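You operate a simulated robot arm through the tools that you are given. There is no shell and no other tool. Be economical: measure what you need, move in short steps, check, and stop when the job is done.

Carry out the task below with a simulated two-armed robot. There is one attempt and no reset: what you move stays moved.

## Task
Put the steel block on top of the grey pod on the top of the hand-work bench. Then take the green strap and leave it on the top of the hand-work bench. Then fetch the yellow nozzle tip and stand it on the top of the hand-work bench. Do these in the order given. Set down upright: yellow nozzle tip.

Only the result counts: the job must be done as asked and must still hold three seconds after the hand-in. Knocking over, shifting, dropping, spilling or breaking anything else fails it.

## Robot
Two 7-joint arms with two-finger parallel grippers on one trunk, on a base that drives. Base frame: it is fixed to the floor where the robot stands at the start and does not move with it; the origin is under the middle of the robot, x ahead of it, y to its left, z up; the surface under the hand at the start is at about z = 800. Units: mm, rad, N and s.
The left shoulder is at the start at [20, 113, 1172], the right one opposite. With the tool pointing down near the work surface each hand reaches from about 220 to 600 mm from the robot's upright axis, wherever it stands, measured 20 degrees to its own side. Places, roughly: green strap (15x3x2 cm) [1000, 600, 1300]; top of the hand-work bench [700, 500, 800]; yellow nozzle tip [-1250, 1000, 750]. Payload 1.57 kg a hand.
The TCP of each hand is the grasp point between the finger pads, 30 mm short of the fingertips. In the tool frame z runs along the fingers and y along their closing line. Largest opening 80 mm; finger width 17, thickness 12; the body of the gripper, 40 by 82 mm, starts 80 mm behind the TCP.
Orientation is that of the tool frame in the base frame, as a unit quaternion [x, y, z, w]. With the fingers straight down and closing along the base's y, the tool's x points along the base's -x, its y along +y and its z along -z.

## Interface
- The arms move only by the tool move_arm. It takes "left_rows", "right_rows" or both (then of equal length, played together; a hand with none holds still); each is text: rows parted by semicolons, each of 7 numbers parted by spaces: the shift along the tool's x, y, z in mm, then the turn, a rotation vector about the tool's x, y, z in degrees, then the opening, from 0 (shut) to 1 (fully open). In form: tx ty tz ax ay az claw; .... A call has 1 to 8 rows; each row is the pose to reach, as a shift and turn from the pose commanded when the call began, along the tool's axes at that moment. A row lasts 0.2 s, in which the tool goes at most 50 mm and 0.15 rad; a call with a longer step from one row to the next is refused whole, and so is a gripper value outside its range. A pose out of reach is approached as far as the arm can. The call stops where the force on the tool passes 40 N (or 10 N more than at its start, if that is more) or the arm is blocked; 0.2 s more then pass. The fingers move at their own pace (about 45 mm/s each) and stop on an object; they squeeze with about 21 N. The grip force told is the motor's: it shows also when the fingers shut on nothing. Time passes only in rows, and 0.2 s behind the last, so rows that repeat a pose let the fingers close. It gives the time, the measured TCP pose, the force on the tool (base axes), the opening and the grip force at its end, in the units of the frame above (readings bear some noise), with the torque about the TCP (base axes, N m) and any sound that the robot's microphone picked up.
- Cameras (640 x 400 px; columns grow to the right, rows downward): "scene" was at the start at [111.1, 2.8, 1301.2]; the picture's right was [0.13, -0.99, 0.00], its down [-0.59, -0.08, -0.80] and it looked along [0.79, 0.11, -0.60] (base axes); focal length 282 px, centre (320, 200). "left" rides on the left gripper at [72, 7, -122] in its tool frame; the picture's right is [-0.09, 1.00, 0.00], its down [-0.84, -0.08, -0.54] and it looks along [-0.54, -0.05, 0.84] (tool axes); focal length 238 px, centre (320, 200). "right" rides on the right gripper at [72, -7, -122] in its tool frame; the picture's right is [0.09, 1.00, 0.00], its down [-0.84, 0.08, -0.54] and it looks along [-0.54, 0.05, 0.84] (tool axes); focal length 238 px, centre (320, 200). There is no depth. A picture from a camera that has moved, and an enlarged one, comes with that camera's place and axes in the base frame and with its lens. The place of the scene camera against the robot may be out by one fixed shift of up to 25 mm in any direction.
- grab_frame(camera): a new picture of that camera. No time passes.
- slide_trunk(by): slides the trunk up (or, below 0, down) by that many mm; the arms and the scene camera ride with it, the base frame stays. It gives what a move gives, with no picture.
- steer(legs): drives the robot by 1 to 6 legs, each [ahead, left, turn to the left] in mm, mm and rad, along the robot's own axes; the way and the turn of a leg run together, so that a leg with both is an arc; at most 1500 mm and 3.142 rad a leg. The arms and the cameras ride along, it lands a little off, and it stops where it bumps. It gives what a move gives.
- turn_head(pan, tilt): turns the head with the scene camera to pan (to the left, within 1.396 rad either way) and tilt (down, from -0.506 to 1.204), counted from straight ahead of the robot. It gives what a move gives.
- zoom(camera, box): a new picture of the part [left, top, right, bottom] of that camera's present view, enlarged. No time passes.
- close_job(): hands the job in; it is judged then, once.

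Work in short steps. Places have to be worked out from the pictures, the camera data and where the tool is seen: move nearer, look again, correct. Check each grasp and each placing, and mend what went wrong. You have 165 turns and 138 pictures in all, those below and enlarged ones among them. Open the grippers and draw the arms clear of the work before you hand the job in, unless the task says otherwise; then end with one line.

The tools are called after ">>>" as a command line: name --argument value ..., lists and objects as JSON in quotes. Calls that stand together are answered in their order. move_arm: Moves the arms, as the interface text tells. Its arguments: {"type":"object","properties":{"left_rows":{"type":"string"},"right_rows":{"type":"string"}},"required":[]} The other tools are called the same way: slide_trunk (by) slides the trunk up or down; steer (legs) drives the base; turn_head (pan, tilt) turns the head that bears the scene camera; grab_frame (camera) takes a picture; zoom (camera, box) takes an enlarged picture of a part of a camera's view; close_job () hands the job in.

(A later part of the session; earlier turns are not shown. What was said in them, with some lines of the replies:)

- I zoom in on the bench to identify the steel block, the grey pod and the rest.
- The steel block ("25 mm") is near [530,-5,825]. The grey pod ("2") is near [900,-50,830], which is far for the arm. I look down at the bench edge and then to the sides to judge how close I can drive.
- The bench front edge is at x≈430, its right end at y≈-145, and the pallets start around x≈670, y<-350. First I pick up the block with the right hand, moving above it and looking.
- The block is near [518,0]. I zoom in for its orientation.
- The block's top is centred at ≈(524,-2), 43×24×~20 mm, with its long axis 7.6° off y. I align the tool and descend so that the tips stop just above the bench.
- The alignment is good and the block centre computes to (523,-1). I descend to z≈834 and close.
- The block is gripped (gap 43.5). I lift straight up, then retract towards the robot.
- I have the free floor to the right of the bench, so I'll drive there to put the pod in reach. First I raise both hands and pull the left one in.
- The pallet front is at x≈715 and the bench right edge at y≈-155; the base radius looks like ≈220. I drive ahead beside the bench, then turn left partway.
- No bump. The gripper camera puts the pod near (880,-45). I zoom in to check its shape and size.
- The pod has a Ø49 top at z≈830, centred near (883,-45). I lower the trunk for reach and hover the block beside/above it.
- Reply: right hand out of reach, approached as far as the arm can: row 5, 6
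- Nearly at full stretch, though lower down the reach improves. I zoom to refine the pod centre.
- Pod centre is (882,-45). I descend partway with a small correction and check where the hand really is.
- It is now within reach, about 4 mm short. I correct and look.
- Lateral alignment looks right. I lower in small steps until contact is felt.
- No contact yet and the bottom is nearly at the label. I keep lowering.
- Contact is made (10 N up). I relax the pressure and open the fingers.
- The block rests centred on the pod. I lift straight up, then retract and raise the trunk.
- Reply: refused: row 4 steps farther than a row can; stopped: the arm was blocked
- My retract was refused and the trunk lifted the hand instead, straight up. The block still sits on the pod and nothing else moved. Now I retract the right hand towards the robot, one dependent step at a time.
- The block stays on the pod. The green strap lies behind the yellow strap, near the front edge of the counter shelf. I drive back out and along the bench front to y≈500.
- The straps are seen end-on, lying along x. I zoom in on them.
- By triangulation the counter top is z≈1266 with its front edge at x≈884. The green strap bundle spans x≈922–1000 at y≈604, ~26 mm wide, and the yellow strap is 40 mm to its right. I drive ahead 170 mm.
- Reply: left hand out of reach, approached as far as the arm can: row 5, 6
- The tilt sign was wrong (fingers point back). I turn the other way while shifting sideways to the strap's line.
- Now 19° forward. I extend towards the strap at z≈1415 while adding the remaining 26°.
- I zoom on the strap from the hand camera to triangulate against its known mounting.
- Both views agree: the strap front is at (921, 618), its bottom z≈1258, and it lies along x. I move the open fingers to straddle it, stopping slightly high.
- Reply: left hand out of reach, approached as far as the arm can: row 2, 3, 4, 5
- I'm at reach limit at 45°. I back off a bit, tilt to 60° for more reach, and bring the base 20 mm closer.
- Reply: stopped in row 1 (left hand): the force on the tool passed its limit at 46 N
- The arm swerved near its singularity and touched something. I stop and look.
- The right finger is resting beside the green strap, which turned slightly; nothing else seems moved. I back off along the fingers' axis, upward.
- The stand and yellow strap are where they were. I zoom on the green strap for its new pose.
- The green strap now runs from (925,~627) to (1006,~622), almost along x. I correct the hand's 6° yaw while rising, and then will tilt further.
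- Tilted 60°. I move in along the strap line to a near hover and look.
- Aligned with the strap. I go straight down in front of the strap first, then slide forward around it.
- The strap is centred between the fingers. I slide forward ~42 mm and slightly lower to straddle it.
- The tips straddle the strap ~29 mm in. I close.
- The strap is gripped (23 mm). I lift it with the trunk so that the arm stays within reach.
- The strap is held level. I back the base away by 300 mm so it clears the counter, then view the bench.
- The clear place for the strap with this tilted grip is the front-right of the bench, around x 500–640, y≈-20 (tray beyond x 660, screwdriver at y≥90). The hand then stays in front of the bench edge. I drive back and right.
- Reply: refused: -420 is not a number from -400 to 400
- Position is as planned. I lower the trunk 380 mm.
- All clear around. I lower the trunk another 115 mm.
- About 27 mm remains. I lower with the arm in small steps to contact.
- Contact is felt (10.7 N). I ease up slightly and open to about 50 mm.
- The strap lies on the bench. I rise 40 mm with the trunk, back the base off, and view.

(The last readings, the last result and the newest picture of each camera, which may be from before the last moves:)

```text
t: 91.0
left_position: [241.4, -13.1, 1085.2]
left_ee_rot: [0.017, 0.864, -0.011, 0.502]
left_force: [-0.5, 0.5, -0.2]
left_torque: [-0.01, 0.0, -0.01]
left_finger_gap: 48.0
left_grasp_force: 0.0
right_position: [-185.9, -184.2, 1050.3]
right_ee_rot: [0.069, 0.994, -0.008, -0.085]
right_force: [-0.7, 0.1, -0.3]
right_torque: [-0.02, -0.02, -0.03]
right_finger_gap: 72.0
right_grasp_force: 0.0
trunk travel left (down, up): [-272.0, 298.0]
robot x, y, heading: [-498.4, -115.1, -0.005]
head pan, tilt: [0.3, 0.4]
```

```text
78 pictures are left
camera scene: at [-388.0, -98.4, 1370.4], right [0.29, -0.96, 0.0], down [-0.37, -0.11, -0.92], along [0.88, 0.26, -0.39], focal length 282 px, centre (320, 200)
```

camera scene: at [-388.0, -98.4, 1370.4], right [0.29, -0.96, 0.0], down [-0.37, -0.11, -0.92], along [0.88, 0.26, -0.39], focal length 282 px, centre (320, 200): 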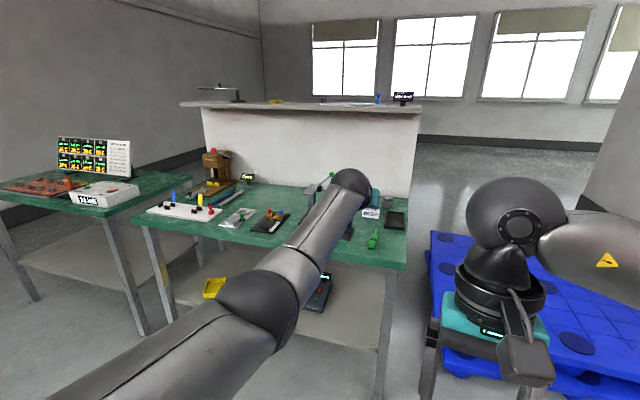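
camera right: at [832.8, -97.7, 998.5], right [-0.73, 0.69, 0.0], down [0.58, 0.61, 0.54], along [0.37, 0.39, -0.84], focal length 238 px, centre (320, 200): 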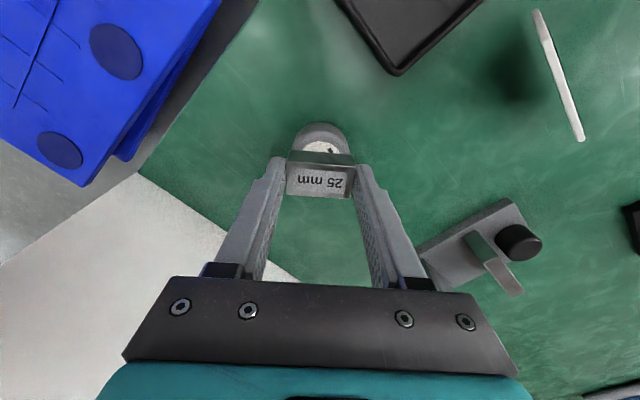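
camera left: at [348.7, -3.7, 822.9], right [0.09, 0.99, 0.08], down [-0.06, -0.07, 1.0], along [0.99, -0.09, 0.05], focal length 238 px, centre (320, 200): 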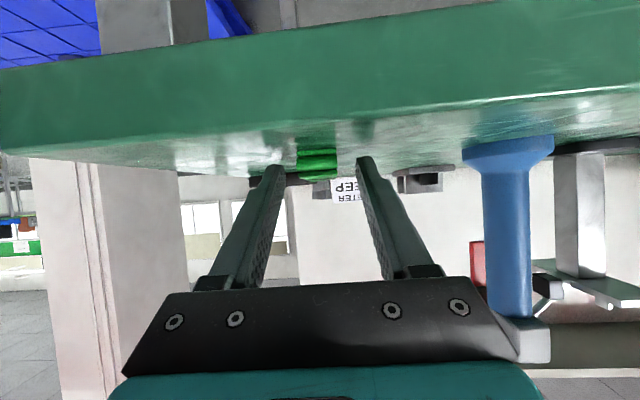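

The strap is placed. I fold the left arm back to a compact, fingers-down pose before turning.

>>> move_arm --left_rows "22 12 -38 0 7.5 0 0.62; 43 25 -76 0 15 0 0.62; 65 38 -114 0 22.5 0 0.62; 86 50 -152 0 30 0 0.62; 108 62 -190 0 37.5 0 0.62; 130 75 -228 0 45 0 0.62; 151 88 -266 0 52.5 0 0.62; 173 100 -304 0 60 0 1"

>>> turn_head --pan 1.39 --tilt 0.4

>>> grab_frame --camera "scene"

```text
t: 92.8
left_position: [-105.2, 102.7, 1083.4]
left_ee_rot: [0.02, 1.0, 0.0, 0.002]
left_force: [0.1, -0.1, 1.2]
left_torque: [-0.05, -0.02, 0.01]
left_finger_gap: 80.1
left_grasp_force: 0.1
right_position: [-186.1, -184.2, 1050.0]
right_ee_rot: [0.071, 0.994, -0.008, -0.086]
right_force: [-0.5, 0.4, -0.3]
right_torque: [0.01, -0.02, 0.02]
right_finger_gap: 72.1
right_grasp_force: 0.0
trunk travel left (down, up): [-272.0, 298.0]
robot x, y, heading: [-504.3, -118.8, -0.01]
head pan, tilt: [0.3, 0.4]
```

```text
t: 94.1
left_position: [-103.7, 99.5, 1084.9]
left_ee_rot: [0.02, 1.0, -0.001, 0.003]
left_force: [-0.9, 0.1, 0.6]
left_torque: [0.01, -0.01, -0.01]
left_finger_gap: 79.9
left_grasp_force: 0.0
right_position: [-185.4, -184.5, 1050.0]
right_ee_rot: [0.071, 0.994, -0.008, -0.085]
right_force: [-1.2, 0.1, -1.2]
right_torque: [-0.01, 0.01, 0.03]
right_finger_gap: 71.9
right_grasp_force: 0.1
trunk travel left (down, up): [-272.0, 298.0]
robot x, y, heading: [-505.5, -113.8, -0.011]
head pan, tilt: [1.389, 0.4]
```

```text
77 pictures are left
camera scene: at [-459.1, -34.0, 1370.5], right [0.98, -0.19, 0.0], down [-0.07, -0.38, -0.92], along [0.18, 0.9, -0.39], focal length 282 px, centre (320, 200)
```

scene: 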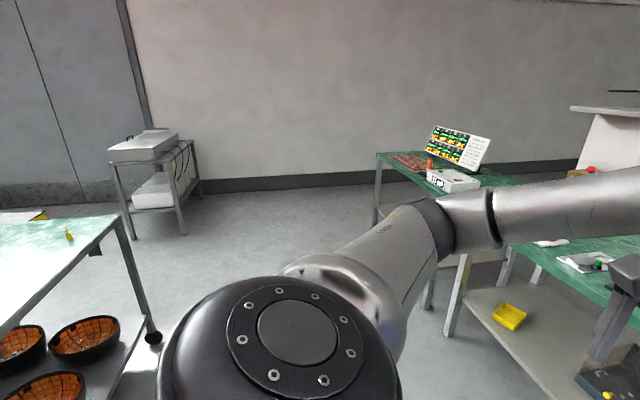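

The yellow tip stands on a table at the left-rear, roughly (-1280,1150). I turn to face it and look.

>>> steer --legs '[[0, 0, 2.15]]'

>>> turn_head --pan 0.0 --tilt 0.4

>>> grab_frame --camera "scene"

```text
t: 99.6
left_position: [-901.4, 97.9, 1083.6]
left_ee_rot: [0.871, -0.492, -0.002, -0.002]
left_force: [-0.1, 0.5, 0.5]
left_torque: [0.0, -0.01, -0.01]
left_finger_gap: 79.9
left_grasp_force: 0.0
right_position: [-618.3, 185.7, 1049.3]
right_ee_rot: [0.842, -0.533, 0.079, 0.033]
right_force: [-0.7, -0.1, -0.2]
right_torque: [0.0, -0.01, 0.01]
right_finger_gap: 71.9
right_grasp_force: 0.1
trunk travel left (down, up): [-272.0, 298.0]
robot x, y, heading: [-502.1, -114.1, 2.148]
head pan, tilt: [1.389, 0.4]
```

```text
t: 101.2
left_position: [-902.1, 97.6, 1083.0]
left_ee_rot: [0.871, -0.492, -0.001, -0.002]
left_force: [0.5, -0.5, 0.4]
left_torque: [0.02, 0.01, 0.04]
left_finger_gap: 80.1
left_grasp_force: 0.1
right_position: [-618.2, 185.6, 1049.8]
right_ee_rot: [0.842, -0.533, 0.079, 0.034]
right_force: [0.3, 0.5, -0.7]
right_torque: [0.01, 0.02, 0.02]
right_finger_gap: 72.1
right_grasp_force: 0.1
trunk travel left (down, up): [-272.0, 298.0]
robot x, y, heading: [-501.3, -115.7, 2.142]
head pan, tilt: [0.0, 0.4]
```

```text
76 pictures are left
camera scene: at [-542.5, -38.5, 1370.5], right [0.84, 0.54, 0.0], down [0.21, -0.33, -0.92], along [-0.5, 0.77, -0.39], focal length 282 px, centre (320, 200)
```

scene: 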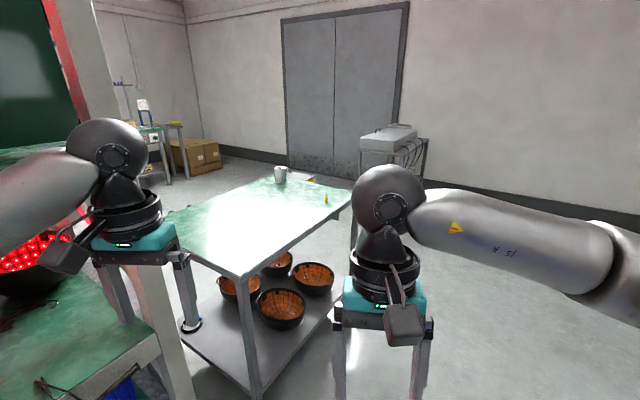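

>>> zoom --camera "scene" --box '[250, 150, 370, 225]'

```text
5.33 times, centred on (310, 188) of scene
camera zoom: at [-542.5, -38.5, 1370.5], right [0.84, 0.54, 0.0], down [0.21, -0.33, -0.92], along [-0.5, 0.77, -0.39], focal length 1503 px, centre (373, 267)
```

zoom: 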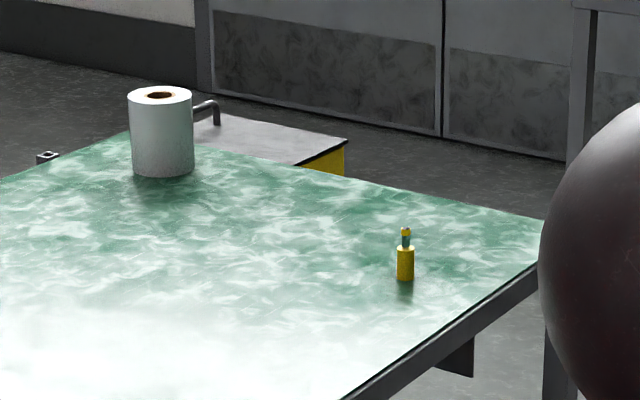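

The tip (about 54 mm tall, 19 mm wide) stands near (-1290,1170), ~110 mm inside the table's +x edge (x≈-1175). I turn to face -x and drive alongside, still clear of the table.

>>> steer --legs '[[0, 0, 1.0], [0, -1390, 0]]'

>>> turn_head --pan 0.2 --tilt 0.6

>>> grab_frame --camera "scene"

```text
t: 110.6
left_position: [-899.5, 1044.7, 1084.8]
left_ee_rot: [1.0, -0.016, -0.003, -0.001]
left_force: [0.6, 0.2, 0.1]
left_torque: [0.01, 0.02, -0.03]
left_finger_gap: 80.2
left_grasp_force: 0.0
right_position: [-818.7, 1330.5, 1049.5]
right_ee_rot: [0.994, -0.067, 0.085, -0.007]
right_force: [0.6, 0.3, -0.4]
right_torque: [0.03, 0.01, -0.01]
right_finger_gap: 71.8
right_grasp_force: 0.0
trunk travel left (down, up): [-272.0, 298.0]
robot x, y, heading: [-500.0, 1261.3, 3.137]
head pan, tilt: [0.0, 0.4]
```

```text
t: 111.3
left_position: [-900.1, 1044.2, 1083.8]
left_ee_rot: [1.0, -0.016, -0.003, -0.001]
left_force: [-0.3, -0.4, -0.1]
left_torque: [-0.03, -0.02, -0.02]
left_finger_gap: 80.1
left_grasp_force: 0.1
right_position: [-819.1, 1329.3, 1049.6]
right_ee_rot: [0.994, -0.066, 0.085, -0.007]
right_force: [0.1, -0.2, -0.3]
right_torque: [0.0, -0.02, -0.02]
right_finger_gap: 72.0
right_grasp_force: 0.0
trunk travel left (down, up): [-272.0, 298.0]
robot x, y, heading: [-503.1, 1261.2, 3.134]
head pan, tilt: [0.201, 0.6]
```

```text
74 pictures are left
camera scene: at [-584.5, 1237.4, 1352.3], right [-0.2, 0.98, 0.0], down [0.55, 0.11, -0.83], along [-0.81, -0.16, -0.56], focal length 282 px, centre (320, 200)
```

scene: 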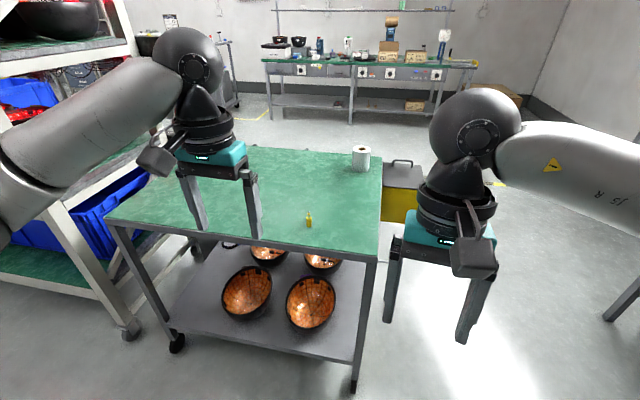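

Triangulating two views gives the tip at (-1227,1073) on a table top at z≈803, edge x≈-1135. I drive 300 mm ahead, which brings the left hand almost above it.

>>> steer --legs '[[300, 0, 0]]'

>>> grab_frame --camera "left"

```text
t: 113.4
left_position: [-1197.6, 1045.5, 1083.8]
left_ee_rot: [1.0, -0.017, -0.002, -0.001]
left_force: [-0.4, 0.6, -0.9]
left_torque: [-0.02, -0.03, -0.01]
left_finger_gap: 80.1
left_grasp_force: 0.0
right_position: [-1117.3, 1330.3, 1049.9]
right_ee_rot: [0.994, -0.065, 0.085, -0.008]
right_force: [0.1, 0.5, 0.5]
right_torque: [0.03, -0.01, -0.01]
right_finger_gap: 72.0
right_grasp_force: 0.1
trunk travel left (down, up): [-272.0, 298.0]
robot x, y, heading: [-799.0, 1265.9, 3.143]
head pan, tilt: [0.201, 0.6]
```

```text
73 pictures are left
camera left: at [-1125.4, 1036.5, 1205.4], right [-0.12, -0.99, 0.0], down [-0.83, 0.1, 0.55], along [-0.54, 0.07, -0.84], focal length 238 px, centre (320, 200)
```

left: 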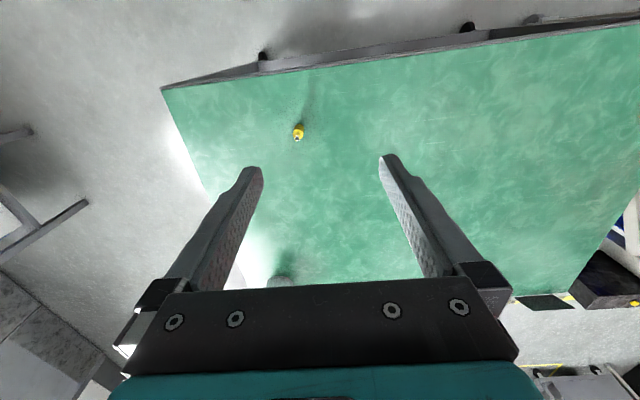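

The tip is near (-1235,1087). I move above it and partly down.

>>> move_arm --left_rows "-12 -13 35 0 0 0 1; -24 -26 70 0 0 0 1; -36 -40 100 0 0 0 1; -36 -40 120 0 0 0 1; -36 -40 120 0 0 0 1"

>>> grab_frame --camera "left"

>>> zoom --camera "left" --box '[270, 90, 370, 160]'

```text
t: 114.6
left_position: [-1230.9, 1086.8, 963.1]
left_ee_rot: [1.0, -0.017, -0.002, -0.001]
left_force: [0.1, 0.7, -0.2]
left_torque: [-0.01, 0.01, 0.02]
left_finger_gap: 80.1
left_grasp_force: 0.2
right_position: [-1117.0, 1330.9, 1050.7]
right_ee_rot: [0.994, -0.066, 0.085, -0.008]
right_force: [-0.4, 0.2, 0.0]
right_torque: [-0.04, 0.0, -0.02]
right_finger_gap: 71.8
right_grasp_force: 0.0
trunk travel left (down, up): [-272.0, 298.0]
robot x, y, heading: [-803.6, 1263.4, 3.139]
head pan, tilt: [0.201, 0.6]
```

```text
72 pictures are left
camera left: at [-1159.6, 1077.8, 1084.6], right [-0.12, -0.99, 0.0], down [-0.83, 0.1, 0.55], along [-0.54, 0.07, -0.84], focal length 238 px, centre (320, 200)
```

left: 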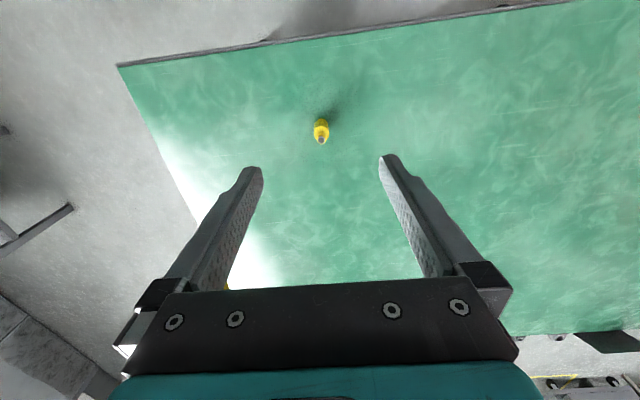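

```text
5.71 times, centred on (320, 125) of left
camera zoom: at [-1159.6, 1077.8, 1084.6], right [-0.12, -0.99, 0.0], down [-0.83, 0.1, 0.55], along [-0.54, 0.07, -0.84], focal length 1362 px, centre (320, 629)
```

zoom: 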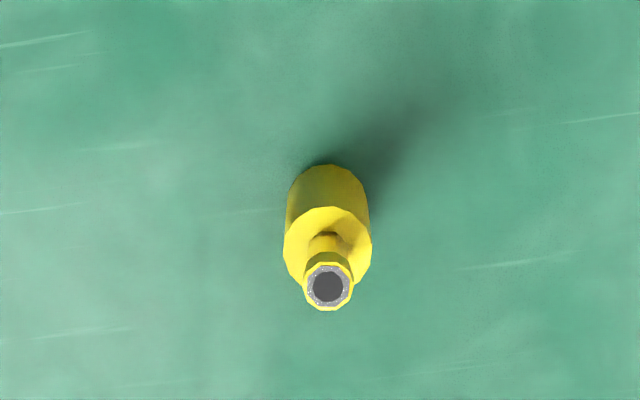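

Tip centre ≈(-1238,1087), ~55 mm tall with a Ø18 body up to ~35 mm. I shift 7 mm and descend around it.

>>> move_arm --left_rows "-7 0 30 0 0 0 1; -7 0 65 0 0 0 1; -7 0 95 0 0 0 1; -7 0 115 0 0 0 1; -7 0 115 0 0 0 1"

>>> grab_frame --camera "left"

```text
t: 115.8
left_position: [-1239.1, 1087.3, 849.5]
left_ee_rot: [1.0, -0.016, -0.002, -0.001]
left_force: [0.2, -0.1, -0.3]
left_torque: [-0.01, -0.01, 0.0]
left_finger_gap: 79.9
left_grasp_force: 0.1
right_position: [-1116.6, 1330.5, 1048.9]
right_ee_rot: [0.994, -0.066, 0.085, -0.007]
right_force: [-0.1, 0.0, -0.1]
right_torque: [0.02, -0.02, -0.03]
right_finger_gap: 71.9
right_grasp_force: 0.0
trunk travel left (down, up): [-272.0, 298.0]
robot x, y, heading: [-802.5, 1266.2, 3.141]
head pan, tilt: [0.201, 0.6]
```

```text
70 pictures are left
camera left: at [-1167.9, 1078.6, 970.9], right [-0.12, -0.99, 0.0], down [-0.83, 0.1, 0.55], along [-0.54, 0.07, -0.84], focal length 238 px, centre (320, 200)
```

left: 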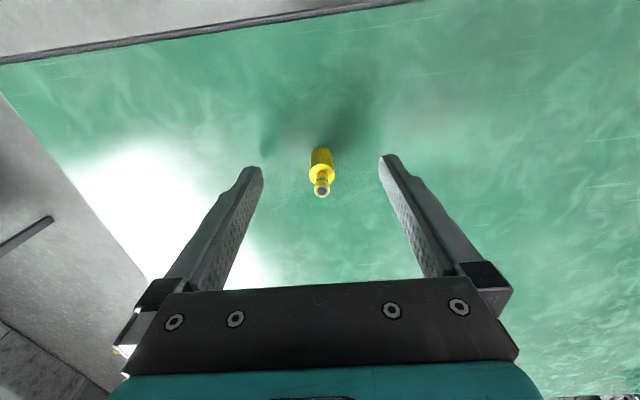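

Centred between the fingers. I lower 14 mm and close.

>>> move_arm --left_rows "2 0 7 0 0 0 1; 2 0 14 0 0 0 1; 2 0 14 0 0 0 0.4; 2 0 14 0 0 0 0.05; 2 0 14 0 0 0 0.05; 2 0 14 0 0 0 0.05; 2 0 14 0 0 0 0.05"

>>> grab_frame --camera "left"

```text
t: 117.4
left_position: [-1237.7, 1087.3, 836.5]
left_ee_rot: [1.0, -0.017, -0.003, 0.0]
left_force: [0.5, 0.2, 0.2]
left_torque: [0.02, -0.01, 0.04]
left_finger_gap: 14.6
left_grasp_force: 21.0
right_position: [-1117.1, 1330.2, 1051.0]
right_ee_rot: [0.994, -0.066, 0.085, -0.008]
right_force: [0.1, -0.1, 1.1]
right_torque: [0.02, -0.02, 0.0]
right_finger_gap: 71.8
right_grasp_force: 0.2
trunk travel left (down, up): [-272.0, 298.0]
robot x, y, heading: [-802.6, 1262.3, 3.14]
head pan, tilt: [0.201, 0.6]
```

```text
69 pictures are left
camera left: at [-1165.7, 1078.3, 957.3], right [-0.12, -0.99, 0.0], down [-0.83, 0.1, 0.55], along [-0.54, 0.07, -0.84], focal length 238 px, centre (320, 200)
```

left: 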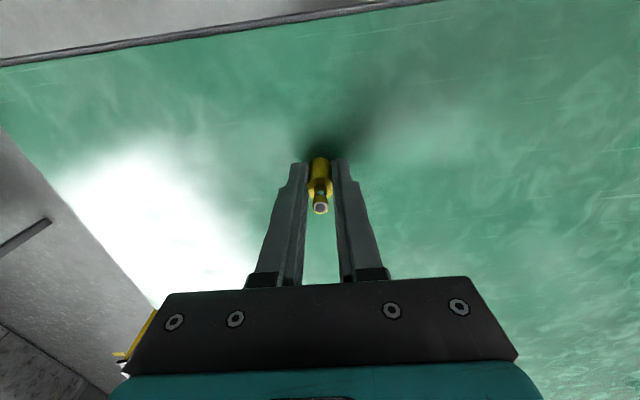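

The tip is gripped (14.6 mm) and upright. I lift it straight up.

>>> move_arm --left_rows "0 0 -15 0 0 0 0.05; 0 0 -50 0 0 0 0.05; 0 0 -95 0 0 0 0.05; 0 0 -140 0 0 0 0.05; 0 0 -185 0 0 0 0.05; 40 0 -200 0 0 0 0.05; 40 0 -200 0 0 0 0.05"

>>> zoom --camera "left" --box '[270, 140, 370, 240]'

```text
t: 119.0
left_position: [-1197.0, 1084.3, 1034.3]
left_ee_rot: [1.0, -0.016, -0.003, 0.0]
left_force: [-0.7, -0.8, -0.4]
left_torque: [-0.01, -0.01, -0.04]
left_finger_gap: 14.7
left_grasp_force: 21.4
right_position: [-1117.2, 1330.5, 1050.2]
right_ee_rot: [0.994, -0.066, 0.086, -0.007]
right_force: [-1.1, 1.9, -0.7]
right_torque: [0.01, -0.01, -0.01]
right_finger_gap: 71.9
right_grasp_force: 0.0
trunk travel left (down, up): [-272.0, 298.0]
robot x, y, heading: [-797.1, 1265.7, 3.139]
head pan, tilt: [0.201, 0.6]
```

```text
4.00 times, centred on (320, 190) of left
camera zoom: at [-1124.6, 1076.3, 1155.5], right [-0.12, -0.99, 0.0], down [-0.83, 0.1, 0.55], along [-0.54, 0.07, -0.84], focal length 953 px, centre (320, 240)
```

zoom: 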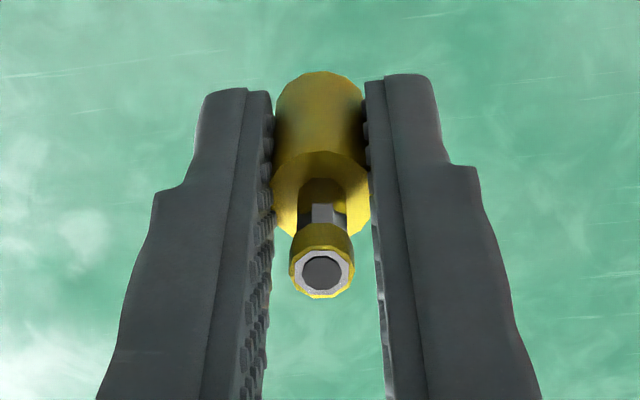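

The tip is held upright. I back off, drive along to the bench's right-front side, then turn to face it.

>>> steer --legs '[[-300, 0, 0], [0, 1000, 0], [0, 531, 0], [0, 0, -3.14]]'

>>> turn_head --pan 0.2 --tilt 0.5

>>> grab_frame --camera "scene"

```text
t: 135.8
left_position: [-116.4, -89.3, 1033.3]
left_ee_rot: [0.011, 1.0, -0.002, 0.004]
left_force: [0.0, -0.4, 0.0]
left_torque: [-0.01, 0.03, 0.02]
left_finger_gap: 14.6
left_grasp_force: 20.8
right_position: [-193.1, -337.1, 1049.9]
right_ee_rot: [0.06, 0.994, -0.008, -0.085]
right_force: [-0.1, 0.8, -0.5]
right_torque: [0.04, 0.01, 0.03]
right_finger_gap: 71.9
right_grasp_force: 0.0
trunk travel left (down, up): [-272.0, 298.0]
robot x, y, heading: [-509.4, -273.7, 0.006]
head pan, tilt: [0.201, 0.6]
```

```text
t: 136.5
left_position: [-115.1, -89.6, 1034.0]
left_ee_rot: [0.011, 1.0, -0.001, 0.003]
left_force: [0.4, -0.3, 0.0]
left_torque: [0.0, 0.03, 0.01]
left_finger_gap: 14.8
left_grasp_force: 20.2
right_position: [-192.7, -335.9, 1050.2]
right_ee_rot: [0.061, 0.994, -0.008, -0.085]
right_force: [0.3, -0.3, -1.3]
right_torque: [-0.02, -0.03, 0.01]
right_finger_gap: 72.2
right_grasp_force: 0.2
trunk travel left (down, up): [-272.0, 298.0]
robot x, y, heading: [-510.7, -268.7, 0.011]
head pan, tilt: [0.201, 0.499]
```

```text
67 pictures are left
camera scene: at [-395.9, -263.4, 1361.3], right [0.21, -0.98, 0.0], down [-0.47, -0.1, -0.88], along [0.86, 0.18, -0.48], focal length 282 px, centre (320, 200)
```

scene: 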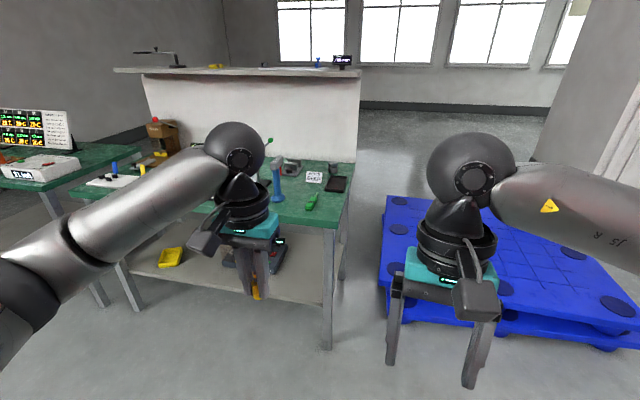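

I drive ahead 600 mm so the tip is above the bench corner beside the strap, then look down.

>>> steer --legs '[[600, 0, 0]]'

>>> grab_frame --camera "left"

>>> turn_head --pan 0.2 --tilt 0.9

>>> grab_frame --camera "scene"

```text
t: 139.9
left_position: [485.7, -86.8, 1033.1]
left_ee_rot: [0.012, 1.0, -0.001, 0.003]
left_force: [0.5, -0.3, -0.1]
left_torque: [-0.01, 0.02, 0.04]
left_finger_gap: 14.8
left_grasp_force: 20.7
right_position: [408.1, -332.8, 1049.9]
right_ee_rot: [0.061, 0.994, -0.009, -0.085]
right_force: [0.4, 0.0, -0.1]
right_torque: [-0.01, 0.01, 0.02]
right_finger_gap: 72.0
right_grasp_force: 0.1
trunk travel left (down, up): [-272.0, 298.0]
robot x, y, heading: [93.1, -269.1, 0.008]
head pan, tilt: [0.201, 0.499]
```

```text
66 pictures are left
camera left: at [412.8, -76.5, 1155.2], right [0.12, 0.99, 0.0], down [0.83, -0.1, 0.55], along [0.54, -0.06, -0.84], focal length 238 px, centre (320, 200)
```

left: 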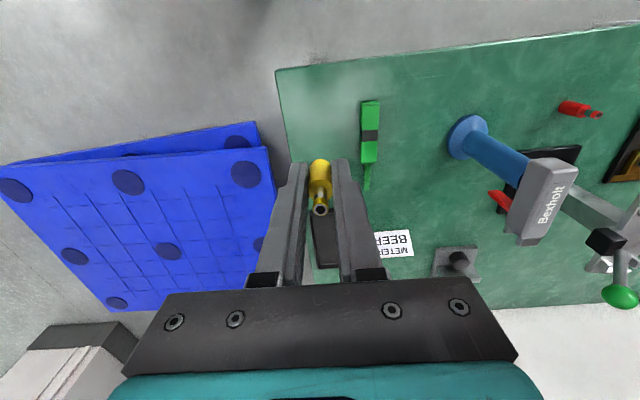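

```text
t: 140.8
left_position: [484.9, -86.0, 1034.3]
left_ee_rot: [0.012, 1.0, -0.001, 0.002]
left_force: [-0.9, -0.2, -0.4]
left_torque: [-0.02, 0.01, 0.0]
left_finger_gap: 14.7
left_grasp_force: 20.9
right_position: [406.8, -332.1, 1049.3]
right_ee_rot: [0.061, 0.995, -0.007, -0.085]
right_force: [-0.8, 0.0, -1.2]
right_torque: [-0.03, -0.01, 0.04]
right_finger_gap: 72.0
right_grasp_force: 0.0
trunk travel left (down, up): [-272.0, 298.0]
robot x, y, heading: [88.4, -274.1, 0.007]
head pan, tilt: [0.201, 0.901]
```

```text
65 pictures are left
camera scene: at [189.0, -262.5, 1327.5], right [0.21, -0.98, 0.0], down [-0.77, -0.16, -0.62], along [0.61, 0.13, -0.78], focal length 282 px, centre (320, 200)
```

scene: 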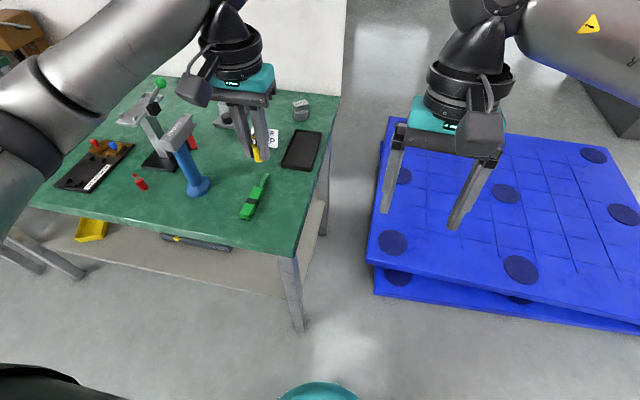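

The spot is clear: strap at y≈-17, right edge at y≈-134. I descend to just above the bench at about (498,-80).

>>> move_arm --left_rows "-4 2 40 0 0 0 0.05; -8 4 80 0 0 0 0.05; -13 6 120 0 0 0 0.05; -13 6 150 0 0 0 0.05; -13 6 172 0 0 0 0.05; -13 6 182 0 0 0 0.05; -13 6 182 0 0 0 0.05"

>>> grab_frame --camera "left"

>>> zoom --camera "scene" --box '[200, 120, 340, 240]'

```text
t: 142.4
left_position: [498.7, -80.2, 851.3]
left_ee_rot: [0.013, 1.0, -0.001, 0.002]
left_force: [0.0, -1.2, -0.5]
left_torque: [-0.03, 0.0, 0.02]
left_finger_gap: 14.8
left_grasp_force: 20.8
right_position: [407.1, -333.2, 1050.0]
right_ee_rot: [0.061, 0.994, -0.007, -0.086]
right_force: [0.0, 1.1, -0.2]
right_torque: [-0.02, -0.01, 0.02]
right_finger_gap: 72.0
right_grasp_force: 0.2
trunk travel left (down, up): [-272.0, 298.0]
robot x, y, heading: [88.9, -269.1, 0.008]
head pan, tilt: [0.201, 0.901]
```

```text
64 pictures are left
camera left: at [426.5, -71.0, 973.0], right [0.12, 0.99, 0.0], down [0.83, -0.1, 0.55], along [0.54, -0.06, -0.84], focal length 238 px, centre (320, 200)
```

left: 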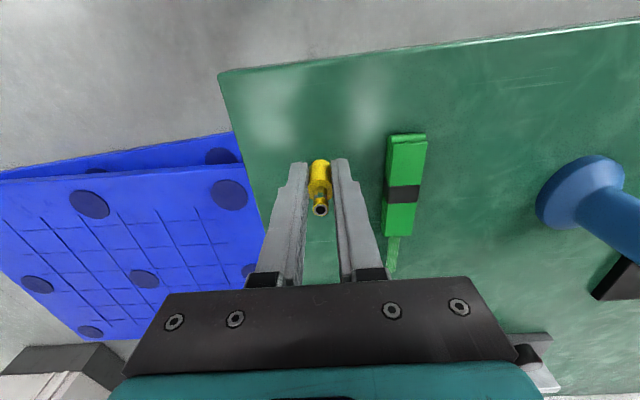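

```text
3.33 times, centred on (270, 180) of scene
camera zoom: at [189.0, -262.5, 1327.5], right [0.21, -0.98, 0.0], down [-0.77, -0.16, -0.62], along [0.61, 0.13, -0.78], focal length 939 px, centre (487, 267)
```

zoom: 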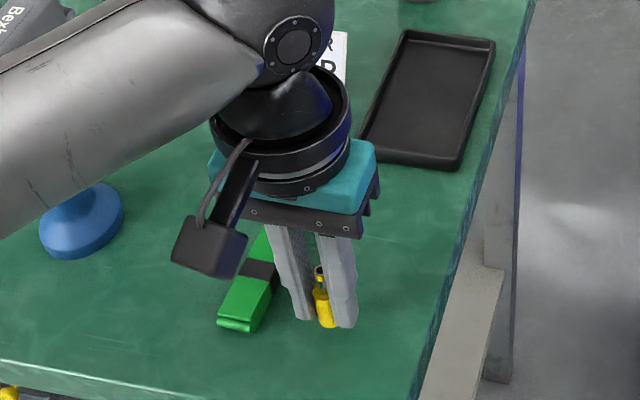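

Clear. I lower gently to contact.

>>> move_arm --left_rows "0 0 4 0 0 0 0.05; 0 0 8 0 0 0 0.05; 0 0 11 0 0 0 0.05; 0 0 12.5 0 0 0 0.05; 0 0 14 0 0 0 0.05; 0 0 15 0 0 0 0.05; 0 0 15 0 0 0 0.05"

```text
t: 144.0
left_position: [499.7, -81.2, 838.1]
left_ee_rot: [0.012, 1.0, -0.002, 0.003]
left_force: [0.9, -0.6, -0.3]
left_torque: [0.02, 0.0, -0.02]
left_finger_gap: 14.7
left_grasp_force: 20.9
right_position: [406.7, -332.5, 1049.2]
right_ee_rot: [0.062, 0.994, -0.008, -0.085]
right_force: [0.5, 0.4, 0.5]
right_torque: [-0.02, 0.03, -0.04]
right_finger_gap: 71.9
right_grasp_force: 0.2
trunk travel left (down, up): [-272.0, 298.0]
robot x, y, heading: [90.4, -270.4, 0.003]
head pan, tilt: [0.201, 0.901]
```

>>> move_arm --left_rows "0 0 1 0 0 0 0.05; 0 0 2 0 0 0 0.05; 0 0 3 0 0 0 0.05; 0 0 3 0 0 0 0.05"

```text
t: 145.0
left_position: [499.2, -79.7, 835.1]
left_ee_rot: [0.012, 1.0, -0.001, 0.005]
left_force: [-1.5, 0.1, 12.6]
left_torque: [0.03, -0.01, -0.02]
left_finger_gap: 14.7
left_grasp_force: 20.7
right_position: [405.8, -333.3, 1049.2]
right_ee_rot: [0.062, 0.995, -0.007, -0.084]
right_force: [-0.2, -0.6, -0.3]
right_torque: [0.01, 0.0, 0.01]
right_finger_gap: 72.1
right_grasp_force: 0.0
trunk travel left (down, up): [-272.0, 298.0]
robot x, y, heading: [89.5, -267.0, 0.008]
head pan, tilt: [0.201, 0.901]
```

Contact. I ease 1 mm and open gently.

>>> move_arm --left_rows "0 0 -1.2 0 0 0 0.05; 0 0 -1.2 0 0 0 0.25; 0 0 -1.2 0 0 0 0.35; 0 0 -1.2 0 0 0 0.45; 0 0 -1.2 0 0 0 0.45"

>>> grab_frame --camera "left"

```text
t: 146.2
left_position: [499.0, -80.6, 834.2]
left_ee_rot: [0.012, 1.0, -0.001, 0.003]
left_force: [0.4, 0.2, 0.0]
left_torque: [-0.01, 0.01, 0.02]
left_finger_gap: 35.9
left_grasp_force: 0.2
right_position: [406.5, -332.7, 1050.7]
right_ee_rot: [0.061, 0.994, -0.008, -0.085]
right_force: [-0.3, -0.1, -0.1]
right_torque: [-0.04, -0.03, 0.01]
right_finger_gap: 71.9
right_grasp_force: 0.0
trunk travel left (down, up): [-272.0, 298.0]
robot x, y, heading: [86.0, -268.8, 0.003]
head pan, tilt: [0.201, 0.901]
```

```text
62 pictures are left
camera left: at [426.4, -71.2, 956.5], right [0.12, 0.99, 0.0], down [0.83, -0.1, 0.55], along [0.54, -0.06, -0.84], focal length 238 px, centre (320, 200)
```

left: 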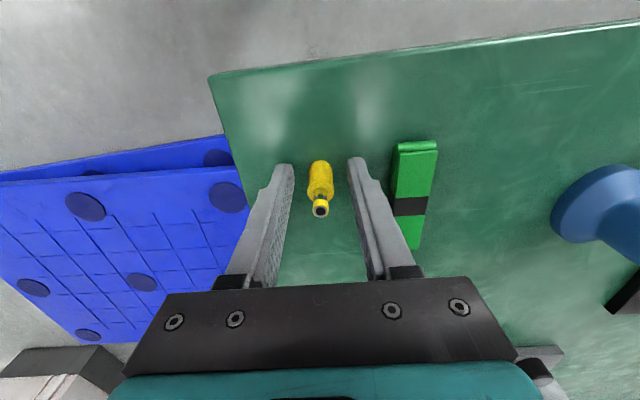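

The tip stands free between the fingers. I lift straight up.

>>> move_arm --left_rows "0 0 -25 0 0 0 0.45; 0 0 -65 0 0 0 0.45; 0 0 -110 0 0 0 0.45; 0 0 -155 0 0 0 0.45; 0 0 -195 0 0 0 0.6"

>>> steer --legs '[[-350, 0, 0]]'

>>> turn_head --pan 0.3 --tilt 0.55

>>> grab_frame --camera "scene"

>>> zoom --camera "scene" --box '[280, 120, 440, 220]'

```text
t: 147.4
left_position: [497.7, -79.9, 1030.6]
left_ee_rot: [0.012, 1.0, -0.001, 0.001]
left_force: [-0.6, 0.6, -0.2]
left_torque: [0.01, 0.01, 0.0]
left_finger_gap: 47.9
left_grasp_force: 0.0
right_position: [407.3, -333.4, 1050.1]
right_ee_rot: [0.061, 0.994, -0.008, -0.085]
right_force: [-0.2, 0.5, 0.4]
right_torque: [0.0, 0.0, -0.01]
right_finger_gap: 71.9
right_grasp_force: 0.0
trunk travel left (down, up): [-272.0, 298.0]
robot x, y, heading: [89.3, -270.5, 0.002]
head pan, tilt: [0.201, 0.901]
```

```text
t: 149.6
left_position: [145.9, -82.4, 1031.7]
left_ee_rot: [0.012, 1.0, 0.0, 0.003]
left_force: [-0.1, -1.0, 0.7]
left_torque: [-0.02, 0.01, 0.0]
left_finger_gap: 48.2
left_grasp_force: 0.0
right_position: [55.5, -334.0, 1049.7]
right_ee_rot: [0.061, 0.995, -0.008, -0.085]
right_force: [0.7, -0.4, -0.1]
right_torque: [0.02, -0.01, 0.0]
right_finger_gap: 72.2
right_grasp_force: 0.1
trunk travel left (down, up): [-272.0, 298.0]
robot x, y, heading: [-265.8, -269.1, 0.002]
head pan, tilt: [0.201, 0.901]
```

```text
t: 150.5
left_position: [146.7, -81.5, 1030.4]
left_ee_rot: [0.011, 1.0, -0.001, 0.003]
left_force: [-0.7, 0.1, 1.1]
left_torque: [0.01, 0.0, -0.01]
left_finger_gap: 48.1
left_grasp_force: 0.0
right_position: [54.5, -334.9, 1049.3]
right_ee_rot: [0.062, 0.994, -0.008, -0.085]
right_force: [0.7, -0.6, -0.7]
right_torque: [0.02, 0.01, 0.03]
right_finger_gap: 72.0
right_grasp_force: 0.1
trunk travel left (down, up): [-272.0, 298.0]
robot x, y, heading: [-260.5, -274.2, 0.003]
head pan, tilt: [0.3, 0.55]
```

```text
61 pictures are left
camera scene: at [-151.2, -253.1, 1356.7], right [0.3, -0.95, 0.0], down [-0.5, -0.16, -0.85], along [0.81, 0.26, -0.52], focal length 282 px, centre (320, 200)
```

scene: 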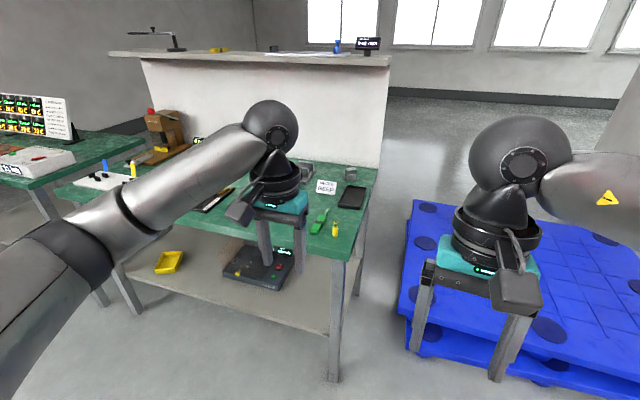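

```text
4.00 times, centred on (360, 170) of scene
camera zoom: at [-151.2, -253.1, 1356.7], right [0.3, -0.95, 0.0], down [-0.5, -0.16, -0.85], along [0.81, 0.26, -0.52], focal length 1127 px, centre (160, 320)
```

zoom: 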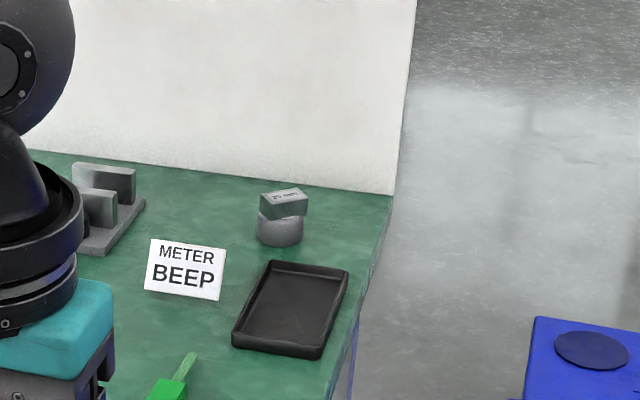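

The block is on the pod, the strap is on the bench and the tip stands upright. The grippers are open and both arms are clear, so I hand in.

>>> close_job

```text
The job is handed in.
```

The job is handed in, done in the order given: the steel block is on the grey pod, the green strap is lying on the bench, and the yellow nozzle tip is standing upright on the bench. While picking up the strap, the left hand touched the counter and turned the strap slightly; nothing else appeared to move.
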